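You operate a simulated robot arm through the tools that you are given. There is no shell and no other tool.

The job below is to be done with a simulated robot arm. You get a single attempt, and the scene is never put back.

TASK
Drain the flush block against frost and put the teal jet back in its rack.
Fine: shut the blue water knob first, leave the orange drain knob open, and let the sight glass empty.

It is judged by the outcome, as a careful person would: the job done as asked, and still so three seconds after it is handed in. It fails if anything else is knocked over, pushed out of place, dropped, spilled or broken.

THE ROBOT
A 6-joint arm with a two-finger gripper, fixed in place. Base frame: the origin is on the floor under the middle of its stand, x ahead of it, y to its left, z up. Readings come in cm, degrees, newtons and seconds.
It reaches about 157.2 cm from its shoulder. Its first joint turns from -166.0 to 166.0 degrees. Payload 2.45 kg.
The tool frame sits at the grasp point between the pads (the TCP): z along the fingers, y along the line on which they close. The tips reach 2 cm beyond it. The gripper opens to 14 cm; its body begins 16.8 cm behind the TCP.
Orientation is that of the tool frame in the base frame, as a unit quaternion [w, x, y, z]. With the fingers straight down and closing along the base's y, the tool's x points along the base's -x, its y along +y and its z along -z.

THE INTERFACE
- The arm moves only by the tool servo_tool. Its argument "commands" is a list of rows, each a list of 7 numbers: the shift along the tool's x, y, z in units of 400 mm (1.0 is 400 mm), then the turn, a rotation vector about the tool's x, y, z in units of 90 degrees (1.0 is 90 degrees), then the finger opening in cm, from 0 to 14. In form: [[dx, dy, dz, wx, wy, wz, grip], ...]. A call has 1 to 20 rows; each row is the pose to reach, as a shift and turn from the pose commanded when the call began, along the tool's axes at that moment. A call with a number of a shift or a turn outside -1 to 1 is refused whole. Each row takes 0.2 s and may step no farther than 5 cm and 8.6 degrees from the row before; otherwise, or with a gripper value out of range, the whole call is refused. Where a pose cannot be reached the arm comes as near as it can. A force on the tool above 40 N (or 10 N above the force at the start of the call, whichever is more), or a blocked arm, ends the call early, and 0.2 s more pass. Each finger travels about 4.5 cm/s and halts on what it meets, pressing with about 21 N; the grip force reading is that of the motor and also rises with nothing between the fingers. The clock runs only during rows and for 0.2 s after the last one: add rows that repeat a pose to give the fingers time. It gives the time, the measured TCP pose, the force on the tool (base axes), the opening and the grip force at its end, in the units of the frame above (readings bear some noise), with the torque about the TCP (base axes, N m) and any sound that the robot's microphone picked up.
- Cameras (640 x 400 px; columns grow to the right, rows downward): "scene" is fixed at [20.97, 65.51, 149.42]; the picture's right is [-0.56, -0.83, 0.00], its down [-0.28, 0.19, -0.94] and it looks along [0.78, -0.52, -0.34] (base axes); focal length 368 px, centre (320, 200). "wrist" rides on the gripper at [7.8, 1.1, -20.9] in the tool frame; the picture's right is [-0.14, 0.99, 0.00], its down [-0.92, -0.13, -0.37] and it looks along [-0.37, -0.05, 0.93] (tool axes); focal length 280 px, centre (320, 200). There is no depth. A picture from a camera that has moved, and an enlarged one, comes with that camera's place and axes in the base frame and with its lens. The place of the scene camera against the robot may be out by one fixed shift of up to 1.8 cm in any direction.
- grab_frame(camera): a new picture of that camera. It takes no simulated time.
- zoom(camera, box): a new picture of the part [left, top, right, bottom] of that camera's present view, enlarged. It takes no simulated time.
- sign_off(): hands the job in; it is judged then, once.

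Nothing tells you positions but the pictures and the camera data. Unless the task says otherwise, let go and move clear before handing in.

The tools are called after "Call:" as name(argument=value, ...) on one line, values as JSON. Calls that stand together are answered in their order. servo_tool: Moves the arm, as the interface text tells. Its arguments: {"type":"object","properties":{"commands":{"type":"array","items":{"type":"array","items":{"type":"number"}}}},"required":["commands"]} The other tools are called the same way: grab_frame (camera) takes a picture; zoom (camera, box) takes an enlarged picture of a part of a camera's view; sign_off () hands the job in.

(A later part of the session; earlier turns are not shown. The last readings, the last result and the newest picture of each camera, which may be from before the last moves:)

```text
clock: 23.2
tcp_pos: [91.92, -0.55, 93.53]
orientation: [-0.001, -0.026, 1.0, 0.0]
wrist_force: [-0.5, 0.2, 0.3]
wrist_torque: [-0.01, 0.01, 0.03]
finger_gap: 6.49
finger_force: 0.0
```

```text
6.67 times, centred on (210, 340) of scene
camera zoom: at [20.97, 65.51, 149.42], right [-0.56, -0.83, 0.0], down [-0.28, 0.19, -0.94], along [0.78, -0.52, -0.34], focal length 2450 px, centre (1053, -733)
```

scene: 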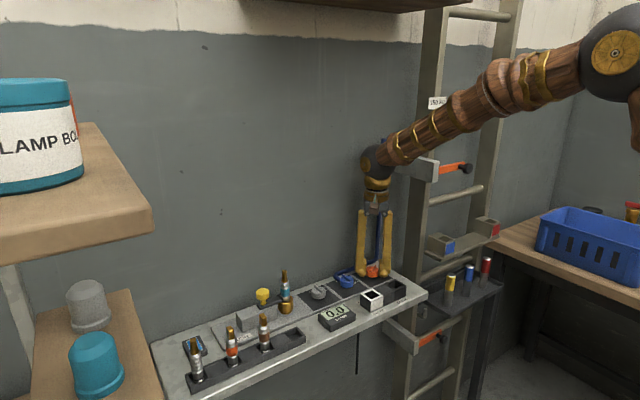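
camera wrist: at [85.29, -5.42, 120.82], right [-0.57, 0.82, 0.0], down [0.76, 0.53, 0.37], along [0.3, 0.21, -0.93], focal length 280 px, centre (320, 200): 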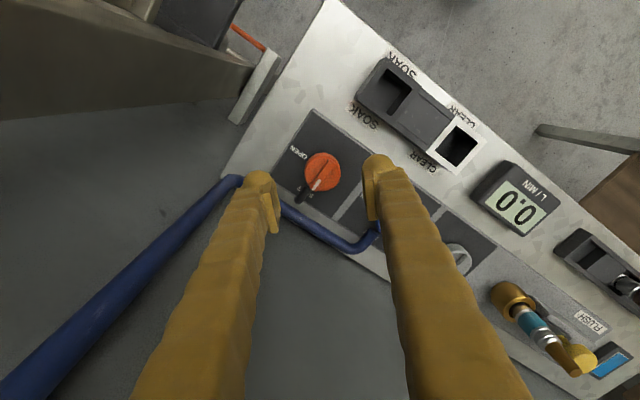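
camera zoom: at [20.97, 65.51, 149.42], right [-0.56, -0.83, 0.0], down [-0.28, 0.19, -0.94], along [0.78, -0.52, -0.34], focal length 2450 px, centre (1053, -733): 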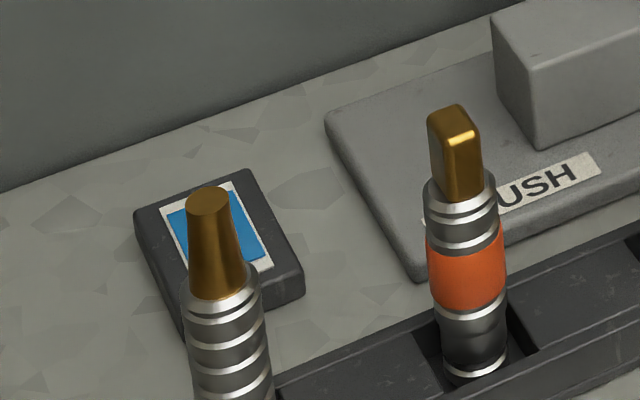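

The sight glass is already draining. I'll grip again and finish turning the orange knob fully to OPEN.

Call:
servo_tool(commands=[[0, 0, 0, 0, 0, 0, 5], [0, 0, 0, 0, 0, 0, 3], [0, 0, 0, 0, 0, 0, 2], [0, 0, 0, 0, 0, 0, 2], [0, 0, 0, 0, 0, 0.05, 2], [0, 0, 0, 0, 0, 0.11, 2], [0, 0, 0, 0, 0, 0.17, 2], [0, 0, 0, 0, 0, 0.23, 2], [0, 0, 0, 0, 0, 0.28, 2], [0, 0, 0, 0, 0, 0.28, 2]])

Call:
zoom(camera="wrist", box=[240, 130, 400, 230])

Call:
zoom(camera="scene", box=[170, 310, 250, 370])

```text
clock: 25.4
tcp_pos: [91.75, -0.47, 93.53]
orientation: [-0.002, 0.193, 0.981, 0.0]
wrist_force: [-2.7, 5.8, 2.2]
wrist_torque: [0.05, 0.06, 0.62]
finger_gap: 3.65
finger_force: 45.3
```

```text
4.00 times, centred on (320, 180) of wrist
camera zoom: at [85.02, 3.42, 114.47], right [0.51, 0.86, 0.0], down [0.8, -0.47, 0.37], along [0.32, -0.19, -0.93], focal length 1122 px, centre (320, 280)
```

zoom: 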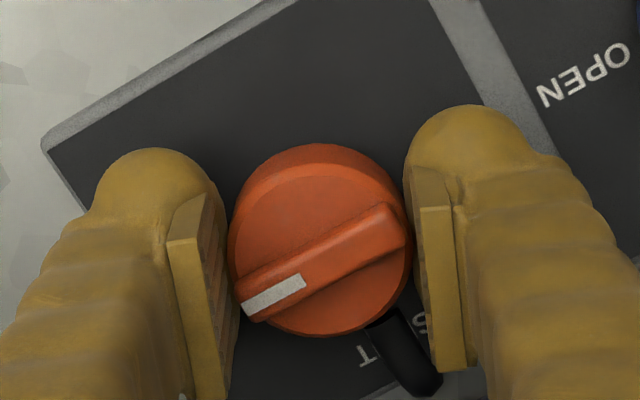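

```text
6.67 times, centred on (210, 340) of scene
camera zoom: at [20.97, 65.51, 149.42], right [-0.56, -0.83, 0.0], down [-0.28, 0.19, -0.94], along [0.78, -0.52, -0.34], focal length 2450 px, centre (1053, -733)
```

zoom: 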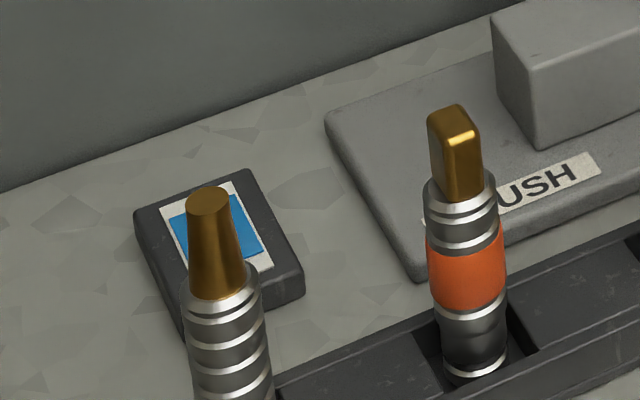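

Stop torque felt (0.62 Nm) and the pointer is at OPEN. I'll release, lift and check, then wait for the sight glass to empty before touching the jet.

Call:
servo_tool(commands=[[0, 0, 0, 0, 0, 0, 4.5], [0, 0, 0, 0, 0, 0, 6], [0, 0, 0, 0, 0, 0, 7], [0, 0, -0.05, 0, 0, 0, 7], [0, 0, -0.12, 0, 0, 0, 7], [0, 0, -0.2, 0, 0, 0, 7], [0, 0, -0.3, 0, 0, 0, 7], [0, 0, -0.4, 0, 0, -0.08, 7], [0, 0, -0.4, 0, 0, -0.16, 7], [0, 0, -0.4, 0, 0, -0.24, 7]])

Call:
grab_frame(camera="wrist")

Call:
zoom(camera="scene", box=[300, 250, 420, 330])

Call:
zoom(camera="scene", box=[170, 310, 250, 370])

```text
clock: 27.6
tcp_pos: [91.71, -0.5, 109.57]
orientation: [-0.001, 0.007, 1.0, 0.0]
wrist_force: [-0.2, 0.8, -0.3]
wrist_torque: [0.02, -0.04, 0.0]
finger_gap: 7.0
finger_force: 0.0
```

```text
taken
camera wrist: at [83.99, 0.77, 130.46], right [0.15, 0.99, 0.0], down [0.92, -0.14, 0.37], along [0.36, -0.06, -0.93], focal length 280 px, centre (320, 200)
```

wrist: 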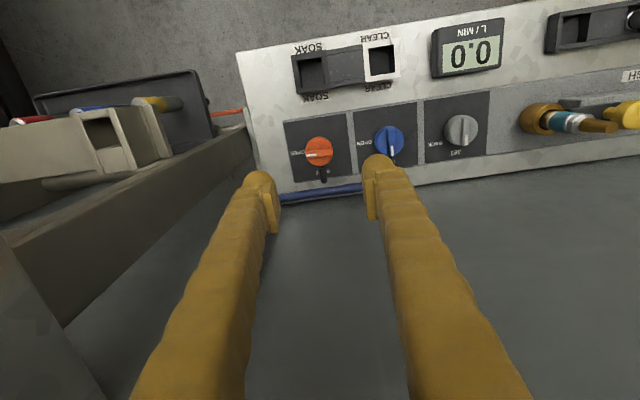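

```text
5.00 times, centred on (360, 290) of scene
camera zoom: at [20.97, 65.51, 149.42], right [-0.56, -0.83, 0.0], down [-0.28, 0.19, -0.94], along [0.78, -0.52, -0.34], focal length 1838 px, centre (120, -250)
```

zoom: 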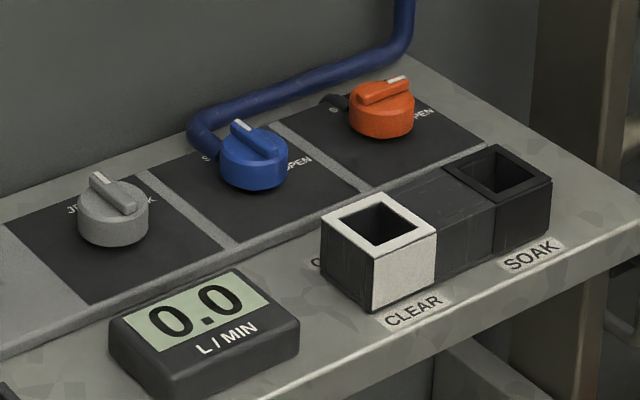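

```text
6.67 times, centred on (210, 340) of scene
camera zoom: at [20.97, 65.51, 149.42], right [-0.56, -0.83, 0.0], down [-0.28, 0.19, -0.94], along [0.78, -0.52, -0.34], focal length 2450 px, centre (1053, -733)
```

zoom: 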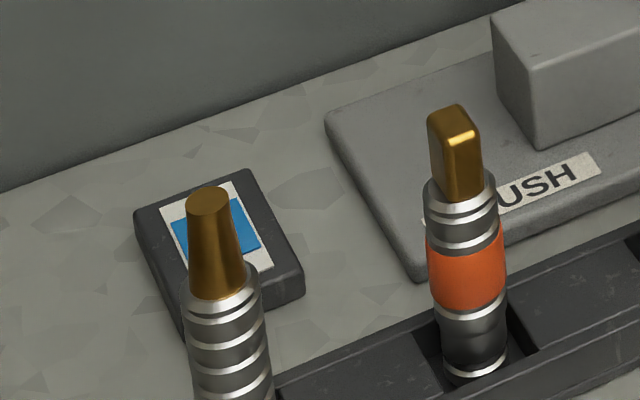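

Both knobs are now correct and the glass is draining. While it empties I'll go back to a viewpoint above the clamp, keeping high.

Call:
servo_tool(commands=[[0.02, 0.05, -0.1, 0, 0, 0, 9], [0.05, 0.16, -0.13, 0, 0, 0, 11], [0.08, 0.27, -0.13, 0, 0, 0, 13], [0.11, 0.38, -0.13, 0, 0, 0, 14], [0.14, 0.49, -0.13, 0, 0, 0, 14], [0.17, 0.6, -0.13, 0, 0, 0, 14], [0.19, 0.7, -0.1, 0, 0, 0, 14], [0.19, 0.75, -0.07, 0, 0, 0, 14], [0.19, 0.75, -0.07, 0, 0, 0, 14]])

Call:
grab_frame(camera="wrist")

Call:
zoom(camera="wrist", box=[280, 140, 440, 240])

Call:
zoom(camera="scene", box=[170, 310, 250, 370])

```text
clock: 29.6
tcp_pos: [84.57, 29.81, 112.34]
orientation: [0.0, 0.007, 1.0, 0.0]
wrist_force: [1.0, 0.3, 0.2]
wrist_torque: [0.02, -0.03, 0.02]
finger_gap: 14.0
finger_force: 0.0
```

```text
taken
camera wrist: at [76.83, 30.9, 133.31], right [0.15, 0.99, 0.0], down [0.92, -0.14, 0.37], along [0.36, -0.06, -0.93], focal length 280 px, centre (320, 200)
```

wrist: 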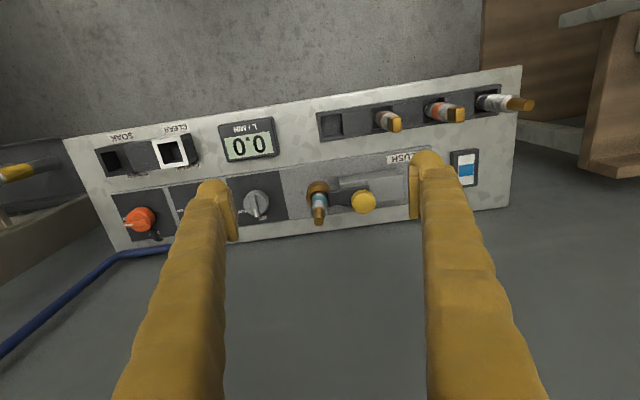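

```text
4.00 times, centred on (360, 190) of wrist
camera zoom: at [76.83, 30.9, 133.31], right [0.15, 0.99, 0.0], down [0.92, -0.14, 0.37], along [0.36, -0.06, -0.93], focal length 1122 px, centre (160, 240)
```

zoom: 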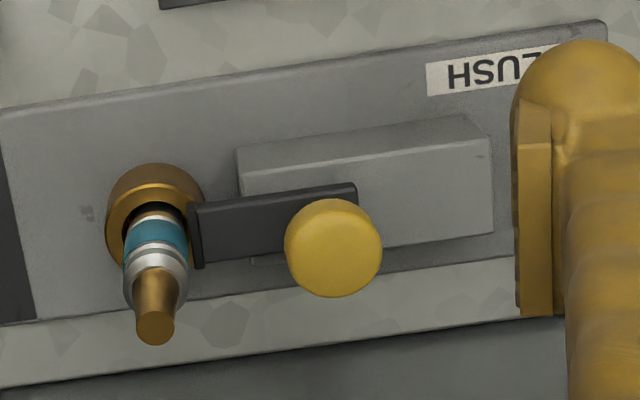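

```text
6.67 times, centred on (210, 340) of scene
camera zoom: at [20.97, 65.51, 149.42], right [-0.56, -0.83, 0.0], down [-0.28, 0.19, -0.94], along [0.78, -0.52, -0.34], focal length 2450 px, centre (1053, -733)
```

zoom: 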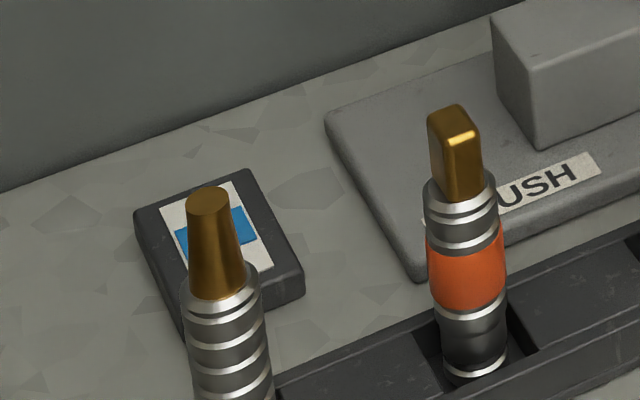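

The clamp bar sits on the block with free block length toward +y, so it should slide +y by the yellow knob (top at about (92.0, 34.45, 98.3)). While the glass drains, I'll position high above the yellow knob with the fingers turned to close along x.

Call:
servo_tool(commands=[[-0.02, 0.01, 0.01, 0, 0, 0.09, 12], [-0.04, 0.02, 0.02, 0, 0, 0.18, 10], [-0.06, 0.03, 0.03, 0, 0, 0.27, 8], [-0.08, 0.045, 0.04, 0, 0, 0.36, 6.5], [-0.1, 0.06, 0.05, 0, 0, 0.45, 5.2], [-0.12, 0.075, 0.06, 0, 0, 0.54, 5.2], [-0.14, 0.09, 0.07, 0, 0, 0.63, 5.2], [-0.16, 0.1, 0.08, 0, 0, 0.72, 5.2], [-0.175, 0.11, 0.09, 0, 0, 0.81, 5.2], [-0.186, 0.116, 0.1, 0, 0, 0.9, 5.2], [-0.186, 0.116, 0.1085, 0, 0, 0.99, 5.2], [-0.186, 0.116, 0.1085, 0, 0, 0.99, 5.2]])

Call:
grab_frame(camera="wrist")

Call:
grab_frame(camera="scene")

Call:
zoom(camera="scene", box=[170, 310, 250, 370])

```text
clock: 32.2
tcp_pos: [92.08, 34.23, 107.87]
orientation: [-0.001, 0.707, 0.707, -0.002]
wrist_force: [0.1, 0.7, -0.2]
wrist_torque: [-0.02, 0.0, 0.03]
finger_gap: 5.19
finger_force: 0.0
```

```text
taken
camera wrist: at [93.25, 41.93, 128.8], right [0.99, -0.14, 0.0], down [-0.13, -0.92, 0.37], along [-0.05, -0.37, -0.93], focal length 280 px, centre (320, 200)
```

wrist: 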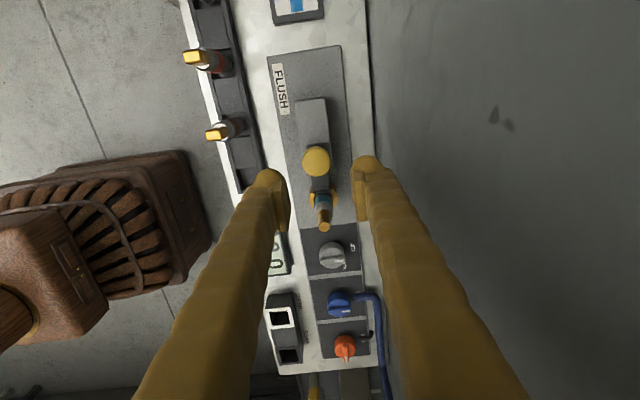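

```text
taken
```

scene: 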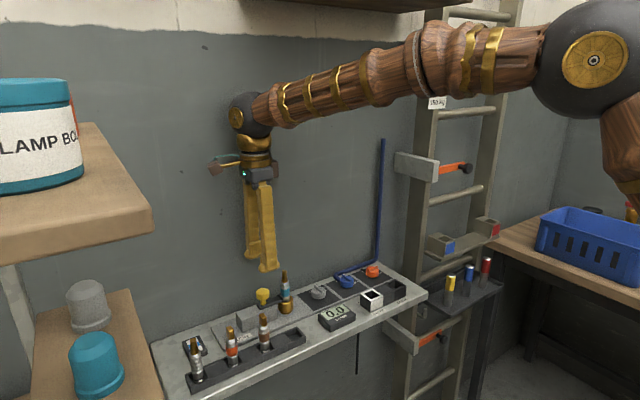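

```text
6.67 times, centred on (210, 340) of scene
camera zoom: at [20.97, 65.51, 149.42], right [-0.56, -0.83, 0.0], down [-0.28, 0.19, -0.94], along [0.78, -0.52, -0.34], focal length 2450 px, centre (1053, -733)
```

zoom: 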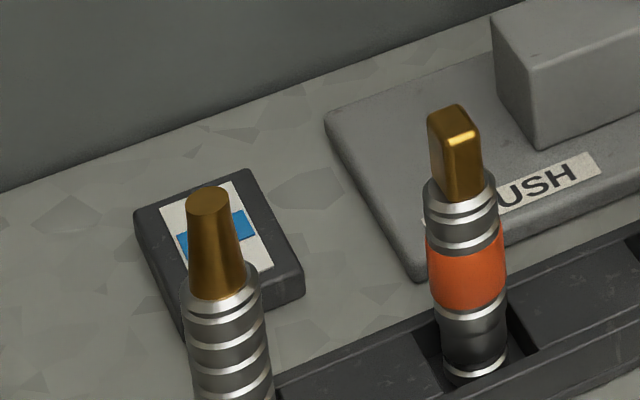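

From here I can see the clamp end-on. I'll zoom in to check the clamp geometry and my alignment over the yellow knob.

Call:
zoom(camera="wrist", box=[270, 90, 370, 240])

Call:
zoom(camera="wrist", box=[250, 0, 350, 60])

```text
2.67 times, centred on (320, 165) of wrist
camera zoom: at [93.25, 41.93, 128.8], right [0.99, -0.14, 0.0], down [-0.13, -0.92, 0.37], along [-0.05, -0.37, -0.93], focal length 748 px, centre (320, 293)
```

zoom: 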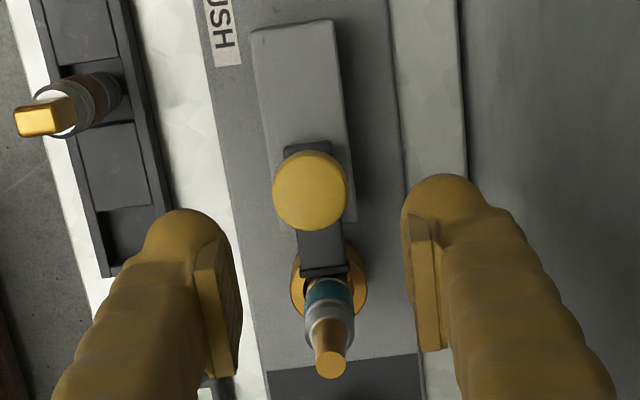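

```text
6.40 times, centred on (300, 30) of wrist
camera zoom: at [93.25, 41.93, 128.8], right [0.99, -0.14, 0.0], down [-0.13, -0.92, 0.37], along [-0.05, -0.37, -0.93], focal length 1794 px, centre (448, 1288)
```

zoom: 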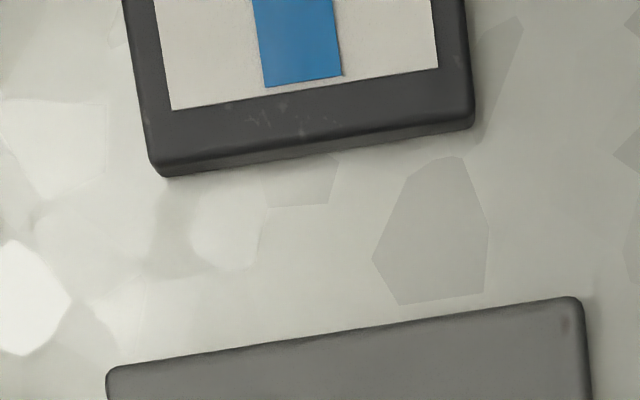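

I see the knob is about 4 mm toward the robot from the gripper axis. I'll correct that and lower around the yellow knob with open fingers, then wait for the glass to finish draining.

Call:
servo_tool(commands=[[0.0018, -0.01, 0.06, 0, 0, 0, 5.2], [0.0018, -0.01, 0.13, 0, 0, 0, 5.2], [0.0018, -0.01, 0.2, 0, 0, 0, 5.2], [0.0018, -0.01, 0.257, 0, 0, 0, 5.2], [0.0018, -0.01, 0.257, 0, 0, 0, 5.2], [0.0018, -0.01, 0.257, 0, 0, 0, 5.2], [0.0018, -0.01, 0.257, 0, 0, 0, 5.2], [0.0018, -0.01, 0.257, 0, 0, 0, 5.2], [0.0018, -0.01, 0.257, 0, 0, 0, 5.2], [0.0018, -0.01, 0.257, 0, 0, 0, 5.2], [0.0018, -0.01, 0.257, 0, 0, 0, 5.2], [0.0018, -0.01, 0.257, 0, 0, 0, 5.2], [0.0018, -0.01, 0.257, 0, 0, 0, 5.2], [0.0018, -0.01, 0.257, 0, 0, 0, 5.2], [0.0018, -0.01, 0.257, 0, 0, 0, 5.2], [0.0018, -0.01, 0.257, 0, 0, 0, 5.2]])

Call:
zoom(camera="wrist", box=[240, 120, 400, 240])

Call:
zoom(camera="scene", box=[230, 240, 320, 320])

Call:
zoom(camera="scene", box=[170, 310, 250, 370])

```text
clock: 35.6
tcp_pos: [91.76, 34.32, 97.73]
orientation: [0.0, 0.706, 0.708, -0.001]
wrist_force: [0.4, 0.2, 0.7]
wrist_torque: [-0.02, 0.03, -0.01]
finger_gap: 5.17
finger_force: 0.1
```

```text
3.33 times, centred on (320, 180) of wrist
camera zoom: at [92.85, 41.95, 118.57], right [0.99, -0.14, 0.0], down [-0.13, -0.92, 0.37], along [-0.05, -0.37, -0.93], focal length 935 px, centre (320, 267)
```

zoom: 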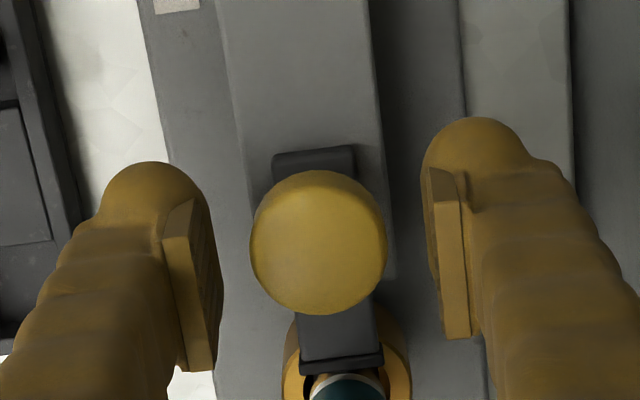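

```text
5.00 times, centred on (275, 280) of scene
camera zoom: at [20.97, 65.51, 149.42], right [-0.56, -0.83, 0.0], down [-0.28, 0.19, -0.94], along [0.78, -0.52, -0.34], focal length 1838 px, centre (545, -200)
```

zoom: 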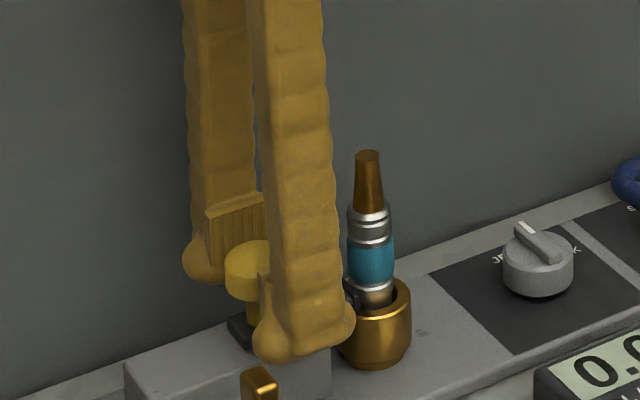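

```text
6.67 times, centred on (210, 340) of scene
camera zoom: at [20.97, 65.51, 149.42], right [-0.56, -0.83, 0.0], down [-0.28, 0.19, -0.94], along [0.78, -0.52, -0.34], focal length 2450 px, centre (1053, -733)
```

zoom: 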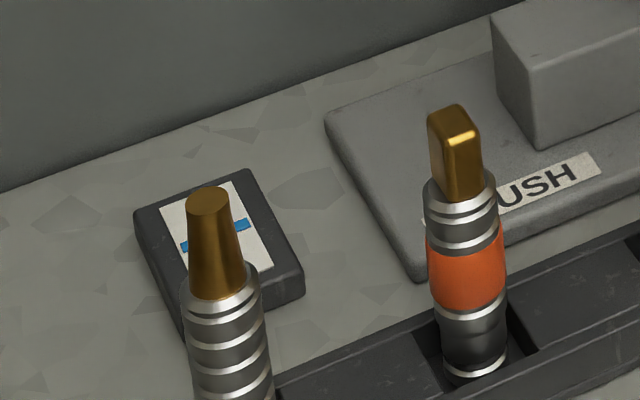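

The gripper is centred on the yellow knob and the glass is nearly empty. I'll simply wait here a few more seconds.

Call:
servo_tool(commands=[[0, 0, 0, 0, 0, 0, 5.2], [0, 0, 0, 0, 0, 0, 5.2], [0, 0, 0, 0, 0, 0, 5.2], [0, 0, 0, 0, 0, 0, 5.2], [0, 0, 0, 0, 0, 0, 5.2], [0, 0, 0, 0, 0, 0, 5.2], [0, 0, 0, 0, 0, 0, 5.2], [0, 0, 0, 0, 0, 0, 5.2], [0, 0, 0, 0, 0, 0, 5.2], [0, 0, 0, 0, 0, 0, 5.2], [0, 0, 0, 0, 0, 0, 5.2], [0, 0, 0, 0, 0, 0, 5.2], [0, 0, 0, 0, 0, 0, 5.2], [0, 0, 0, 0, 0, 0, 5.2], [0, 0, 0, 0, 0, 0, 5.2], [0, 0, 0, 0, 0, 0, 5.2], [0, 0, 0, 0, 0, 0, 5.2], [0, 0, 0, 0, 0, 0, 5.2]])

Call:
zoom(camera="scene", box=[180, 325, 220, 355])

Call:
zoom(camera="wrist", box=[240, 0, 400, 60])

```text
clock: 39.4
tcp_pos: [91.78, 34.22, 97.73]
orientation: [0.0, 0.707, 0.707, 0.0]
wrist_force: [0.2, -0.2, 0.2]
wrist_torque: [0.0, 0.03, -0.01]
finger_gap: 5.19
finger_force: 0.1
```

```text
13.33 times, centred on (200, 340) of scene
camera zoom: at [20.97, 65.51, 149.42], right [-0.56, -0.83, 0.0], down [-0.28, 0.19, -0.94], along [0.78, -0.52, -0.34], focal length 4900 px, centre (1920, -1667)
```

zoom: 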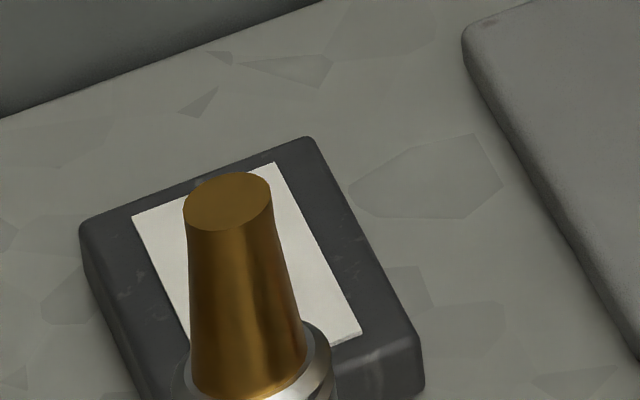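

```text
4.00 times, centred on (320, 30) of wrist
camera zoom: at [92.85, 41.95, 118.57], right [0.99, -0.14, 0.0], down [-0.13, -0.92, 0.37], along [-0.05, -0.37, -0.93], focal length 1122 px, centre (320, 880)
```

zoom: 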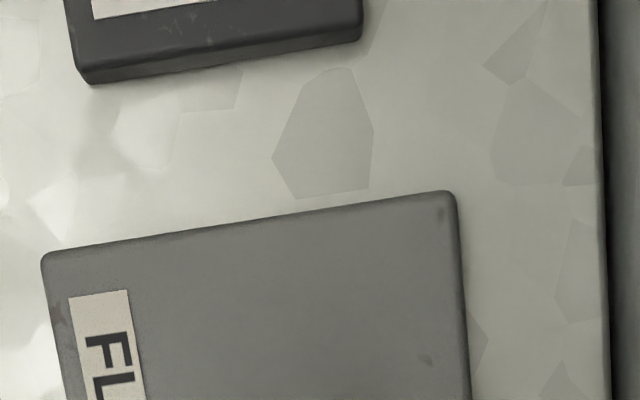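

The sight glass is empty. Now I'll grip the yellow knob and slide it gently +y, watching the forces.

Call:
servo_tool(commands=[[0, 0, 0, 0, 0, 0, 4], [0, 0, 0, 0, 0, 0, 2], [0, 0, 0, 0, 0, 0, 2], [0, 0, 0, 0, 0, 0, 2]])

Call:
servo_tool(commands=[[0.006, 0, 0, 0, 0, 0, 2], [0.012, 0, 0, 0, 0, 0, 2], [0.018, 0, 0, 0, 0, 0, 2], [0.025, 0, 0, 0, 0, 0, 2], [0.025, 0, 0, 0, 0, 0, 2]])

Call:
zoom(camera="wrist", box=[240, 120, 400, 240])

Call:
zoom(camera="scene", box=[230, 240, 320, 320])

```text
clock: 40.4
tcp_pos: [91.89, 34.09, 97.72]
orientation: [-0.001, 0.706, 0.708, 0.0]
wrist_force: [6.7, 0.7, -11.4]
wrist_torque: [-0.03, -0.03, -0.05]
finger_gap: 2.81
finger_force: 44.7
```

```text
clock: 41.6
tcp_pos: [91.88, 35.19, 97.59]
orientation: [-0.001, 0.707, 0.708, -0.002]
wrist_force: [12.9, -0.2, -31.4]
wrist_torque: [-0.13, 0.05, -0.14]
finger_gap: 2.81
finger_force: 45.0
```

```text
3.33 times, centred on (320, 180) of wrist
camera zoom: at [92.89, 43.0, 118.49], right [0.99, -0.14, 0.0], down [-0.13, -0.92, 0.37], along [-0.05, -0.37, -0.93], focal length 935 px, centre (320, 267)
```

zoom: 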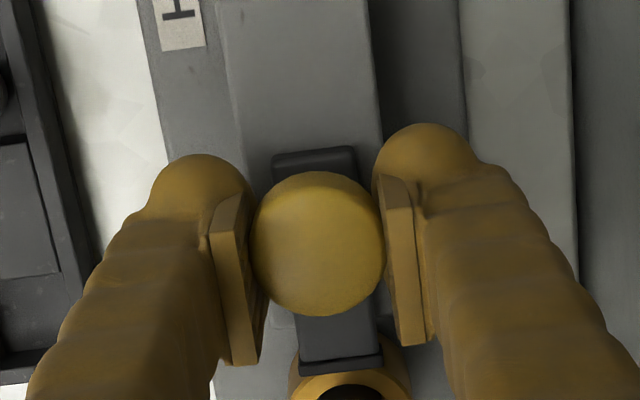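

```text
5.00 times, centred on (275, 280) of scene
camera zoom: at [20.97, 65.51, 149.42], right [-0.56, -0.83, 0.0], down [-0.28, 0.19, -0.94], along [0.78, -0.52, -0.34], focal length 1838 px, centre (545, -200)
```

zoom: 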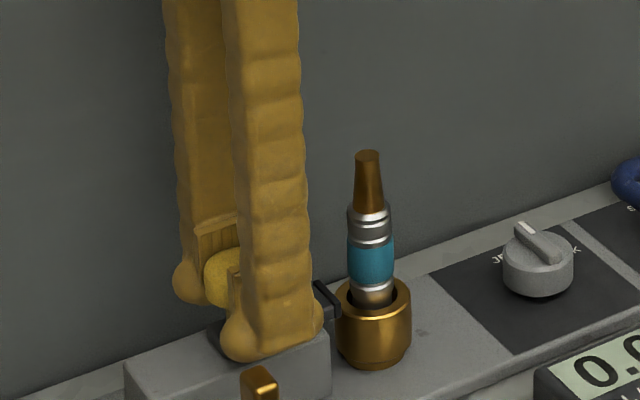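

The clamp slides freely +y; the bar tip has already left the jet. There's a vertical strain on the tool, so I'll relax it slightly and continue sliding.

Call:
servo_tool(commands=[[0, 0, 0.003, 0, 0, 0, 2], [0.008, 0, 0.003, 0, 0, 0, 2], [0.016, 0, 0.003, 0, 0, 0, 2], [0.024, 0, 0.003, 0, 0, 0, 2], [0.032, 0, 0.003, 0, 0, 0, 2], [0.04, 0, 0.003, 0, 0, 0, 2], [0.04, 0, 0.003, 0, 0, 0, 2]])

Call:
zoom(camera="wrist", box=[240, 120, 400, 240])

Call:
zoom(camera="scene", box=[230, 240, 320, 320])

```text
clock: 43.2
tcp_pos: [91.75, 36.85, 97.63]
orientation: [0.0, 0.706, 0.708, -0.001]
wrist_force: [14.1, 0.9, -11.2]
wrist_torque: [-0.02, 0.08, -0.05]
finger_gap: 2.8
finger_force: 44.8
```

```text
3.33 times, centred on (320, 180) of wrist
camera zoom: at [92.86, 44.59, 118.48], right [0.99, -0.14, 0.0], down [-0.13, -0.92, 0.37], along [-0.05, -0.37, -0.93], focal length 935 px, centre (320, 267)
```

zoom: 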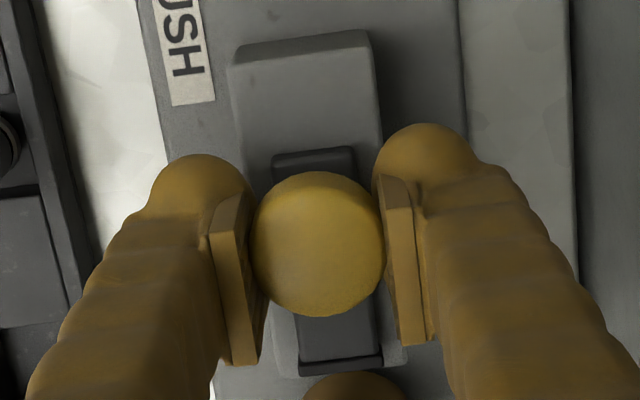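

```text
5.00 times, centred on (275, 280) of scene
camera zoom: at [20.97, 65.51, 149.42], right [-0.56, -0.83, 0.0], down [-0.28, 0.19, -0.94], along [0.78, -0.52, -0.34], focal length 1838 px, centre (545, -200)
```

zoom: 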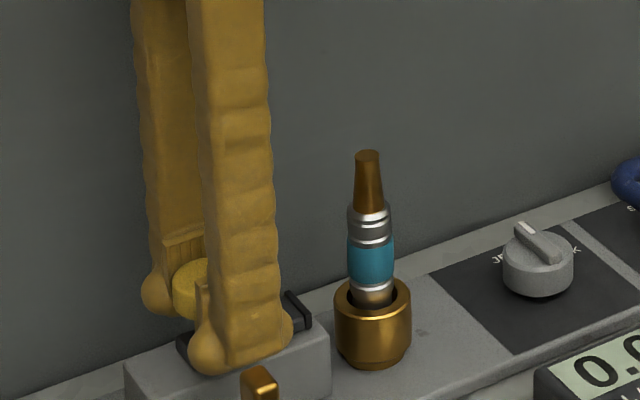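

The clamp is clear of the jet and still free. One more 1.5 cm for finger room, then release and rise.

Call:
servo_tool(commands=[[0.008, 0, 0, 0, 0, 0, 2], [0.016, 0, 0, 0, 0, 0, 2], [0.024, 0, 0, 0, 0, 0, 2], [0.032, 0, 0, 0, 0, 0, 2], [0.032, 0, 0, 0, 0, 0, 2]])

Call:
zoom(camera="scene", box=[230, 240, 320, 320])

```text
clock: 44.0
tcp_pos: [91.91, 37.28, 97.55]
orientation: [0.001, 0.706, 0.708, -0.003]
wrist_force: [-5.9, -9.3, 2.3]
wrist_torque: [-0.17, -0.14, 0.06]
finger_gap: 2.79
finger_force: 45.4
stopped in row 3: the force on the tool passed its limit at 45 N (the readings are from after the stop); the commanded pose is now the measured one
```

```text
5.00 times, centred on (275, 280) of scene
camera zoom: at [20.97, 65.51, 149.42], right [-0.56, -0.83, 0.0], down [-0.28, 0.19, -0.94], along [0.78, -0.52, -0.34], focal length 1838 px, centre (545, -200)
```

zoom: 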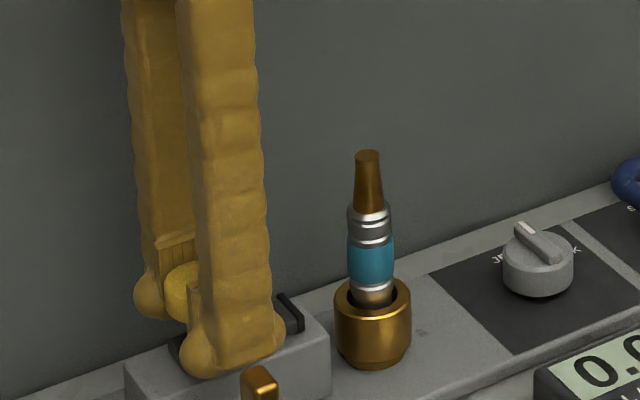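

The slide reached its end stop (about 3 cm open). I release, rise straight up, and turn the fingers back to close along y.

Call:
servo_tool(commands=[[0, 0, 0, 0, 0, 0, 3.5], [0, 0, 0, 0, 0, 0, 5], [0, 0, 0, 0, 0, 0, 5], [0, 0, -0.06, 0, 0, 0, 5], [0, 0, -0.14, 0, 0, 0, 5], [0, 0, -0.22, 0, 0, 0, 5], [0, 0, -0.3, 0, 0, 0, 5], [0, 0, -0.36, 0, 0, 0, 5]])

Call:
servo_tool(commands=[[-0.02, -0.02, 0, 0, 0, -0.09, 5], [-0.04, -0.04, 0, 0, 0, -0.18, 5], [-0.06, -0.06, 0, 0, 0, -0.27, 5], [-0.08, -0.08, 0, 0, 0, -0.36, 5], [-0.1, -0.09, 0, 0, 0, -0.45, 5], [-0.12, -0.1, 0, 0, 0, -0.54, 6], [-0.14, -0.1, 0, 0, 0, -0.63, 7], [-0.16, -0.1, 0, 0, 0, -0.72, 8], [-0.18, -0.1, 0, 0, 0, -0.81, 8], [-0.2, -0.1, 0, 0, 0, -0.9, 8], [-0.22, -0.1, 0, 0, 0, -0.98, 8], [-0.225, -0.1, 0, 0, 0, -1.0, 8], [-0.225, -0.1, 0, 0, 0, -1.0, 8]])

Call:
grab_frame(camera="wrist")

Call:
zoom(camera="scene", box=[220, 240, 340, 320])

```text
clock: 45.8
tcp_pos: [91.76, 37.45, 112.2]
orientation: [0.001, 0.707, 0.707, -0.004]
wrist_force: [-0.7, -0.6, -0.1]
wrist_torque: [0.02, 0.04, -0.04]
finger_gap: 5.0
finger_force: 0.0
```

```text
clock: 48.6
tcp_pos: [87.84, 28.39, 112.12]
orientation: [-0.001, -0.001, 1.0, -0.002]
wrist_force: [-0.6, 0.5, -0.6]
wrist_torque: [-0.03, 0.01, -0.02]
finger_gap: 7.98
finger_force: 0.0
```

```text
taken
camera wrist: at [80.05, 29.46, 132.91], right [0.14, 0.99, 0.0], down [0.92, -0.12, 0.37], along [0.36, -0.05, -0.93], focal length 280 px, centre (320, 200)
```

wrist: 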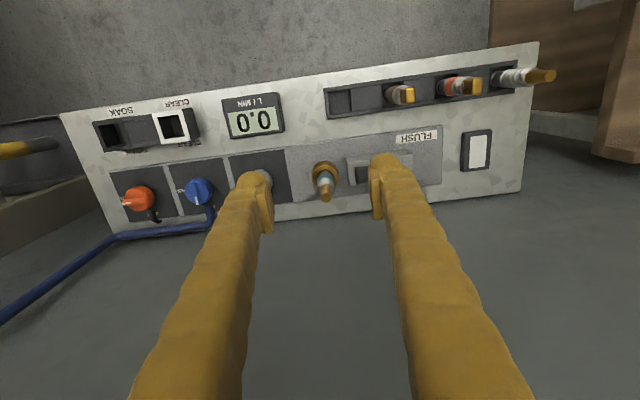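

```text
5.00 times, centred on (280, 280) of scene
camera zoom: at [20.97, 65.51, 149.42], right [-0.56, -0.83, 0.0], down [-0.28, 0.19, -0.94], along [0.78, -0.52, -0.34], focal length 1838 px, centre (520, -200)
```

zoom: 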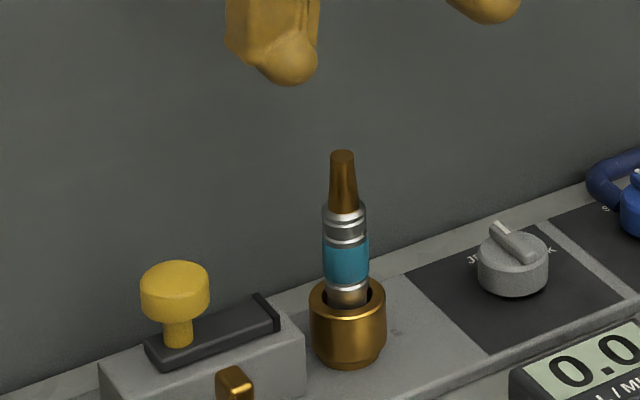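

The clamp is fully retracted and all else is in place. Now I'll measure the jet's axis precisely.

Call:
zoom(camera="wrist", box=[280, 140, 380, 220])

Call:
zoom(camera="wrist", box=[310, 50, 570, 190])

```text
5.00 times, centred on (330, 180) of wrist
camera zoom: at [80.05, 29.46, 132.91], right [0.14, 0.99, 0.0], down [0.92, -0.12, 0.37], along [0.36, -0.05, -0.93], focal length 1402 px, centre (270, 300)
```

zoom: 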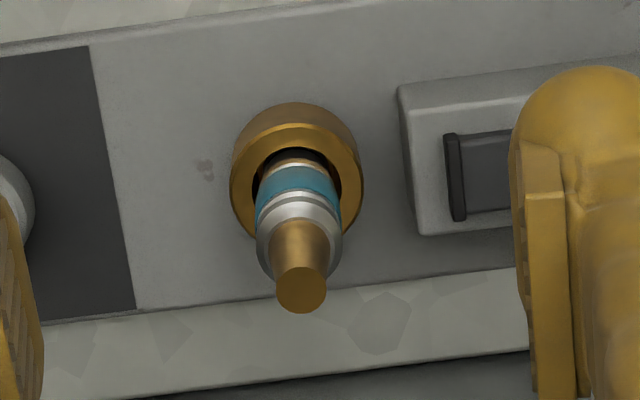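

```text
2.46 times, centred on (440, 120) of wrist
camera zoom: at [80.05, 29.46, 132.91], right [0.14, 0.99, 0.0], down [0.92, -0.12, 0.37], along [0.36, -0.05, -0.93], focal length 690 px, centre (25, 397)
```

zoom: 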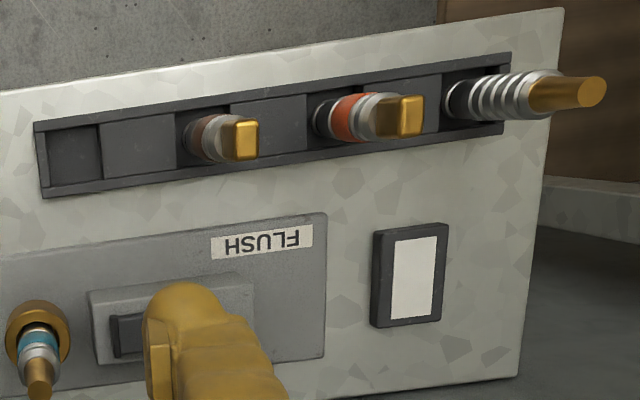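

The jet axis is at about (91.85, 28.55), its top near z 102. I'll hover over it with a 4.5 cm opening and check alignment.

Call:
servo_tool(commands=[[-0.05, 0.002, 0.03, 0, 0, 0, 7], [-0.1, 0.004, 0.06, 0, 0, 0, 5.5], [-0.1008, 0.004, 0.1, 0, 0, 0, 4.5], [-0.1008, 0.004, 0.15, 0, 0, 0, 4.5], [-0.1008, 0.004, 0.15, 0, 0, 0, 4.5]])

Call:
zoom(camera="wrist", box=[240, 120, 400, 220])

Call:
zoom(camera="scene", box=[220, 240, 340, 320])

```text
clock: 49.8
tcp_pos: [91.81, 28.39, 105.91]
orientation: [-0.002, -0.001, 1.0, -0.001]
wrist_force: [0.5, -0.2, -0.5]
wrist_torque: [0.02, 0.0, 0.02]
finger_gap: 4.49
finger_force: 0.2
```

```text
4.00 times, centred on (320, 170) of wrist
camera zoom: at [84.06, 29.49, 126.85], right [0.14, 0.99, 0.0], down [0.92, -0.13, 0.37], along [0.36, -0.05, -0.93], focal length 1122 px, centre (320, 320)
```

zoom: 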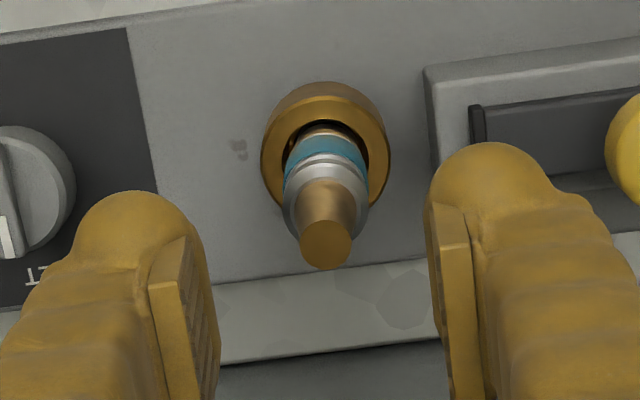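

```text
5.00 times, centred on (280, 280) of scene
camera zoom: at [20.97, 65.51, 149.42], right [-0.56, -0.83, 0.0], down [-0.28, 0.19, -0.94], along [0.78, -0.52, -0.34], focal length 1838 px, centre (520, -200)
```

zoom: 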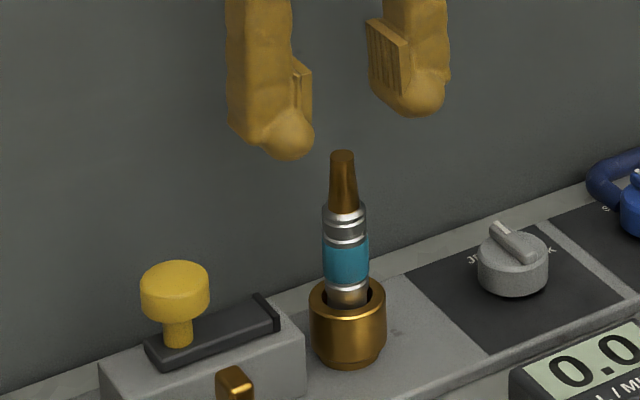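

Aligned within 2 mm; I'll correct +1.5 mm in y and descend around the jet, then check before gripping.

Call:
servo_tool(commands=[[-0.0013, 0.0038, 0.04, 0, 0, 0, 4.5], [-0.0013, 0.0038, 0.09, 0, 0, 0, 4.5], [-0.0013, 0.0038, 0.14, 0, 0, 0, 4.5], [-0.0013, 0.0038, 0.18, 0, 0, 0, 4.5], [-0.0013, 0.0038, 0.206, 0, 0, 0, 4.5], [-0.0013, 0.0038, 0.206, 0, 0, 0, 4.5]])

Call:
zoom(camera="wrist", box=[240, 130, 400, 230])

Call:
zoom(camera="scene", box=[230, 250, 320, 310])

```text
clock: 51.2
tcp_pos: [91.82, 28.35, 97.6]
orientation: [-0.001, -0.001, 1.0, -0.002]
wrist_force: [0.6, 0.0, 1.1]
wrist_torque: [-0.02, -0.01, 0.0]
finger_gap: 4.49
finger_force: 0.0
```

```text
4.00 times, centred on (320, 180) of wrist
camera zoom: at [84.11, 29.51, 118.56], right [0.14, 0.99, 0.0], down [0.92, -0.13, 0.37], along [0.36, -0.05, -0.93], focal length 1122 px, centre (320, 280)
```

zoom: 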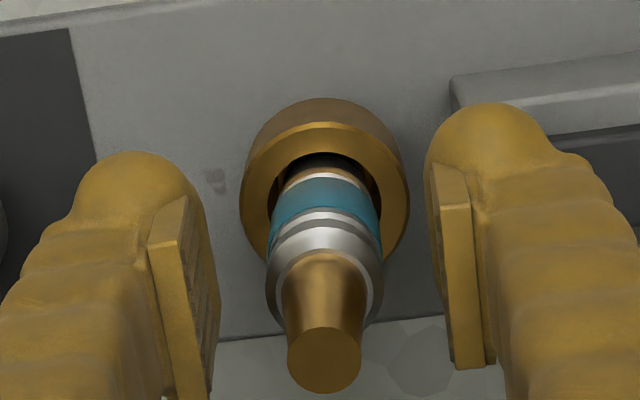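

```text
6.67 times, centred on (275, 280) of scene
camera zoom: at [20.97, 65.51, 149.42], right [-0.56, -0.83, 0.0], down [-0.28, 0.19, -0.94], along [0.78, -0.52, -0.34], focal length 2450 px, centre (620, -333)
```

zoom: 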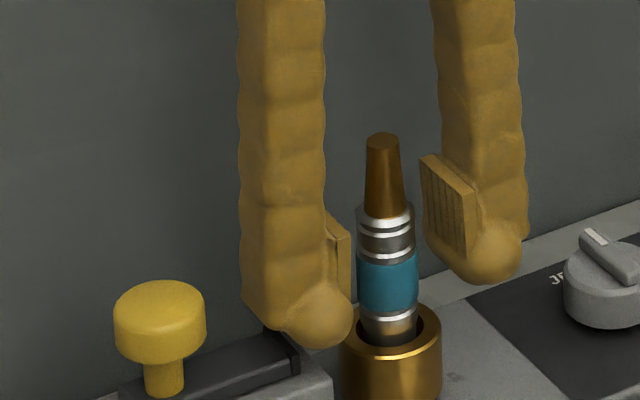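

The pads straddle the jet body at the teal/silver rings with clearance from the clamp. Closing on the jet now.

Call:
servo_tool(commands=[[0, 0.002, 0, 0, 0, 0, 3.5], [0, 0.002, 0, 0, 0, 0, 2], [0, 0.002, 0, 0, 0, 0, 1], [0, 0.002, 0, 0, 0, 0, 1]])

Call:
zoom(camera="scene", box=[230, 250, 320, 310])

```text
clock: 52.2
tcp_pos: [91.81, 28.43, 97.7]
orientation: [-0.002, -0.001, 1.0, -0.002]
wrist_force: [-0.3, 0.7, 0.0]
wrist_torque: [0.0, 0.01, 0.0]
finger_gap: 2.05
finger_force: 21.1
```

```text
6.67 times, centred on (275, 280) of scene
camera zoom: at [20.97, 65.51, 149.42], right [-0.56, -0.83, 0.0], down [-0.28, 0.19, -0.94], along [0.78, -0.52, -0.34], focal length 2450 px, centre (620, -333)
```

zoom: 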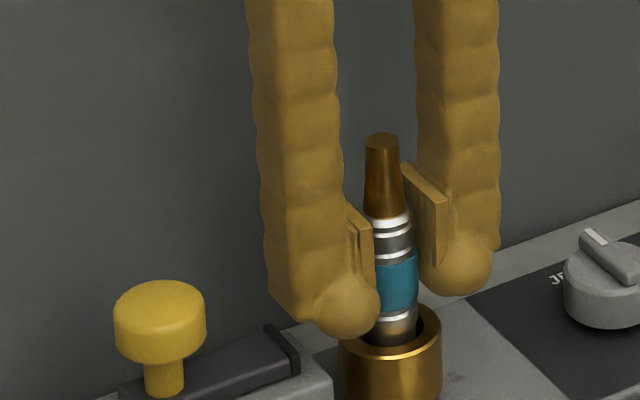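

Grip on the jet is firm (2.05 cm, 21 N) with no side load. I'll lift straight up slowly, first a little, then clear of the socket.

Call:
servo_tool(commands=[[0, 0, -0.01, 0, 0, 0, 1], [0, 0, -0.02, 0, 0, 0, 1], [0, 0, -0.035, 0, 0, 0, 1], [0, 0, -0.05, 0, 0, 0, 1], [0, 0, -0.07, 0, 0, 0, 1], [0, 0, -0.1, 0, 0, 0, 1], [0, 0, -0.13, 0, 0, 0, 1], [0, 0, -0.16, 0, 0, 0, 1], [0, 0, -0.2, 0, 0, 0, 1], [0, 0, -0.25, 0, 0, 0, 1], [0, 0, -0.25, 0, 0, 0, 1]])

Call:
zoom(camera="scene", box=[210, 210, 340, 320])

Call:
grab_frame(camera="wrist")

```text
clock: 54.6
tcp_pos: [91.89, 28.55, 107.77]
orientation: [-0.001, -0.001, 1.0, -0.002]
wrist_force: [-0.4, 0.2, -0.2]
wrist_torque: [-0.02, 0.02, -0.01]
finger_gap: 2.03
finger_force: 20.9
```

```text
3.64 times, centred on (275, 265) of scene
camera zoom: at [20.97, 65.51, 149.42], right [-0.56, -0.83, 0.0], down [-0.28, 0.19, -0.94], along [0.78, -0.52, -0.34], focal length 1336 px, centre (484, -36)
```

zoom: 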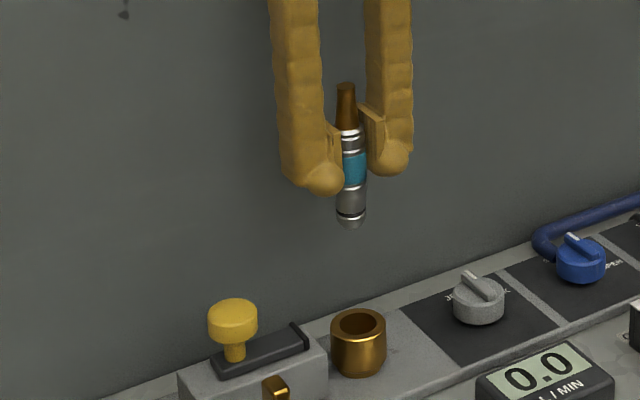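

```text
taken
camera wrist: at [84.18, 29.78, 128.66], right [0.14, 0.99, 0.0], down [0.92, -0.13, 0.37], along [0.36, -0.05, -0.93], focal length 280 px, centre (320, 200)
```

wrist: 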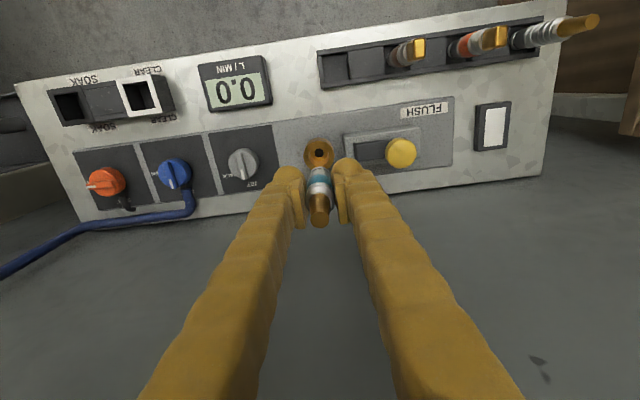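

The jet is out cleanly and upright; its bottom is about 6 cm below the TCP. Now a detailed look at the empty rack slot and how the other jets sit.

Call:
zoom(camera="wrist", box=[310, 20, 450, 100])

Call:
zoom(camera="scene", box=[180, 305, 310, 395])

```text
4.57 times, centred on (380, 60) of wrist
camera zoom: at [84.18, 29.78, 128.66], right [0.14, 0.99, 0.0], down [0.92, -0.13, 0.37], along [0.36, -0.05, -0.93], focal length 1282 px, centre (46, 840)
```

zoom: 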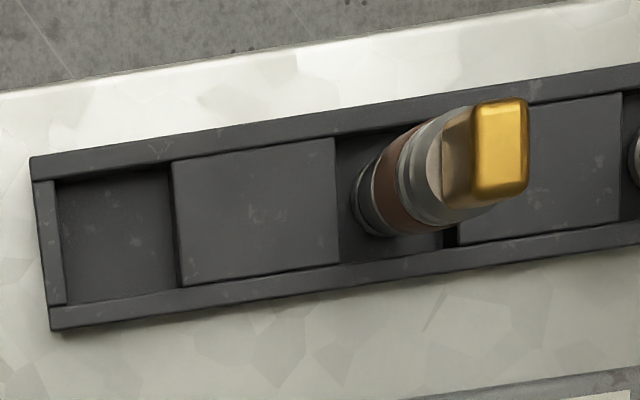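

```text
4.44 times, centred on (245, 350) of scene
camera zoom: at [20.97, 65.51, 149.42], right [-0.56, -0.83, 0.0], down [-0.28, 0.19, -0.94], along [0.78, -0.52, -0.34], focal length 1633 px, centre (653, -467)
```

zoom: 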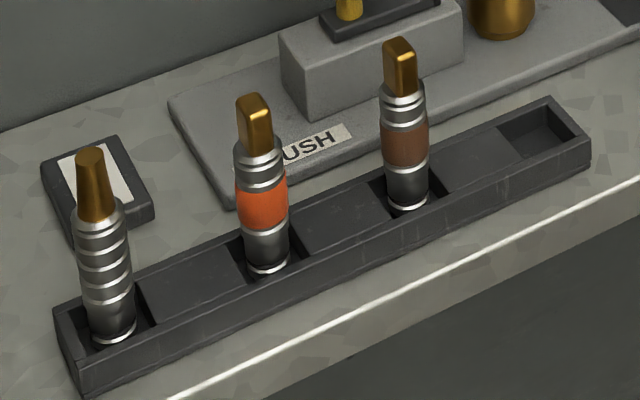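

The rack pocket is an open square recess about 3.2 × 2.9 cm centred at (82.2, 32.1); the neighbouring brown jet stands at y ≈ 39.7, so the fingers will have room. I'll carry the jet over at full height.

Call:
servo_tool(commands=[[0.05, 0.018, 0, 0, 0, 0, 1], [0.1, 0.037, 0, 0, 0, 0, 1], [0.15, 0.055, 0, 0, 0, 0, 1], [0.2, 0.073, 0, 0, 0, 0, 1], [0.2415, 0.0885, 0, 0, 0, 0, 1], [0.2415, 0.0885, 0, 0, 0, 0, 1]])

Call:
grab_frame(camera="wrist")

Call:
zoom(camera="wrist", box=[260, 120, 380, 230])

Call:
zoom(camera="scene", box=[180, 250, 320, 360])

```text
clock: 56.0
tcp_pos: [82.37, 32.31, 107.73]
orientation: [-0.002, 0.0, 1.0, -0.001]
wrist_force: [-0.2, 0.2, -0.4]
wrist_torque: [-0.02, -0.01, 0.0]
finger_gap: 2.05
finger_force: 21.1
```

```text
taken
camera wrist: at [74.49, 33.44, 128.59], right [0.14, 0.99, 0.0], down [0.92, -0.13, 0.37], along [0.36, -0.05, -0.93], focal length 280 px, centre (320, 200)
```

wrist: 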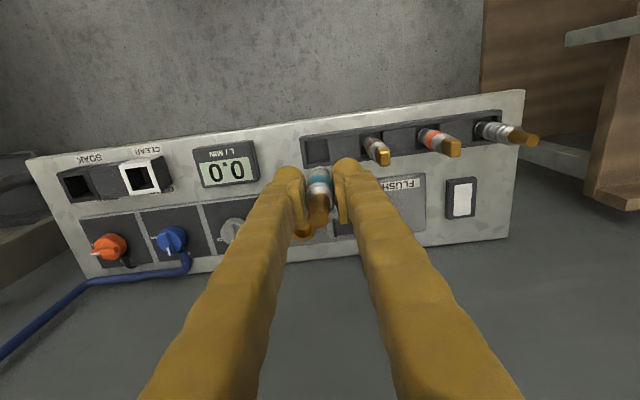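

```text
3.64 times, centred on (320, 175) of wrist
camera zoom: at [74.49, 33.44, 128.59], right [0.14, 0.99, 0.0], down [0.92, -0.13, 0.37], along [0.36, -0.05, -0.93], focal length 1020 px, centre (320, 291)
```

zoom: 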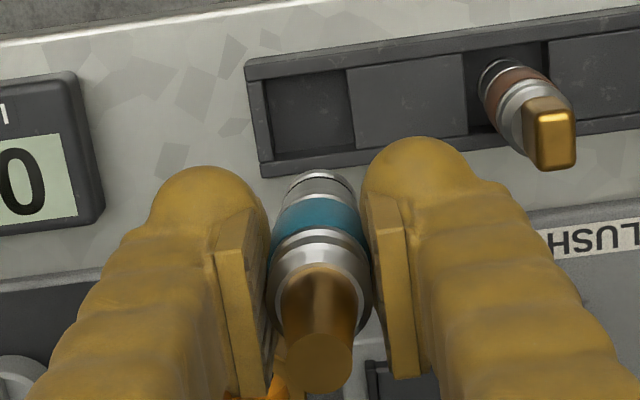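

```text
3.64 times, centred on (250, 305) of scene
camera zoom: at [20.97, 65.51, 149.42], right [-0.56, -0.83, 0.0], down [-0.28, 0.19, -0.94], along [0.78, -0.52, -0.34], focal length 1336 px, centre (574, -182)
```

zoom: 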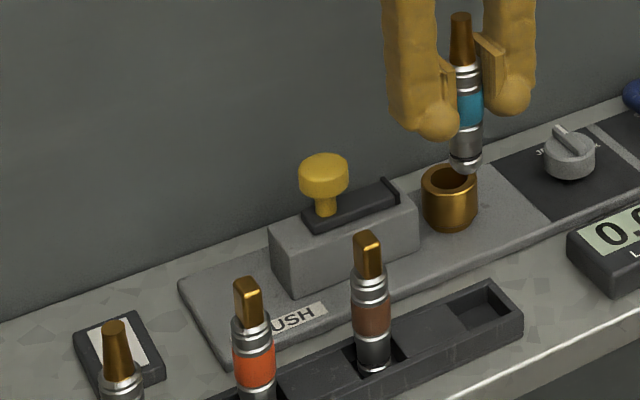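

The pocket is directly beneath. I'll lower until the jet's foot is about 1.5 cm above the rack rim and then verify the alignment visually.

Call:
servo_tool(commands=[[0, 0, 0.05, 0, 0, 0, 1], [0, 0, 0.1, 0, 0, 0, 1], [0, 0, 0.15, 0, 0, 0, 1], [0, 0, 0.19, 0, 0, 0, 1], [0, 0, 0.2225, 0, 0, 0, 1], [0, 0, 0.2225, 0, 0, 0, 1]])

Call:
zoom(camera="wrist", box=[260, 120, 380, 200])

Call:
zoom(camera="scene", box=[240, 280, 340, 350])

```text
clock: 57.4
tcp_pos: [82.26, 32.23, 98.91]
orientation: [-0.001, -0.001, 1.0, -0.002]
wrist_force: [-0.1, -0.1, -0.8]
wrist_torque: [-0.01, 0.01, 0.01]
finger_gap: 2.03
finger_force: 21.3
```

```text
5.00 times, centred on (320, 160) of wrist
camera zoom: at [74.47, 33.36, 119.86], right [0.14, 0.99, 0.0], down [0.92, -0.13, 0.37], along [0.36, -0.05, -0.93], focal length 1402 px, centre (320, 400)
```

zoom: 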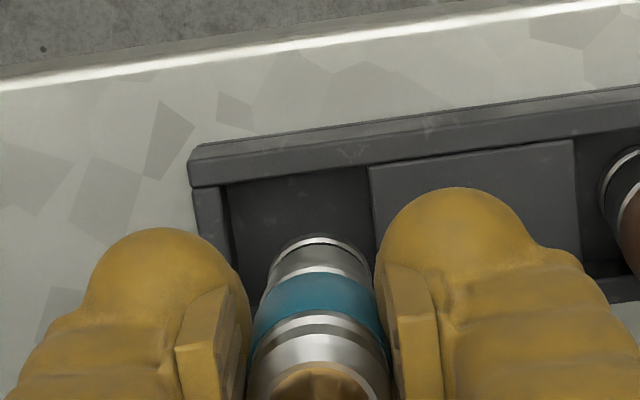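

```text
5.71 times, centred on (290, 315) of scene
camera zoom: at [20.97, 65.51, 149.42], right [-0.56, -0.83, 0.0], down [-0.28, 0.19, -0.94], along [0.78, -0.52, -0.34], focal length 2100 px, centre (491, -457)
```

zoom: 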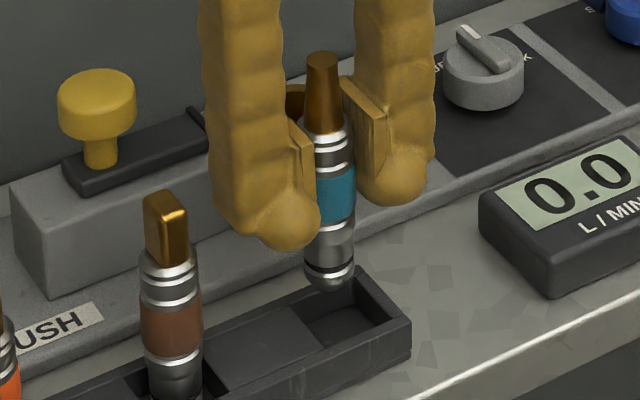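

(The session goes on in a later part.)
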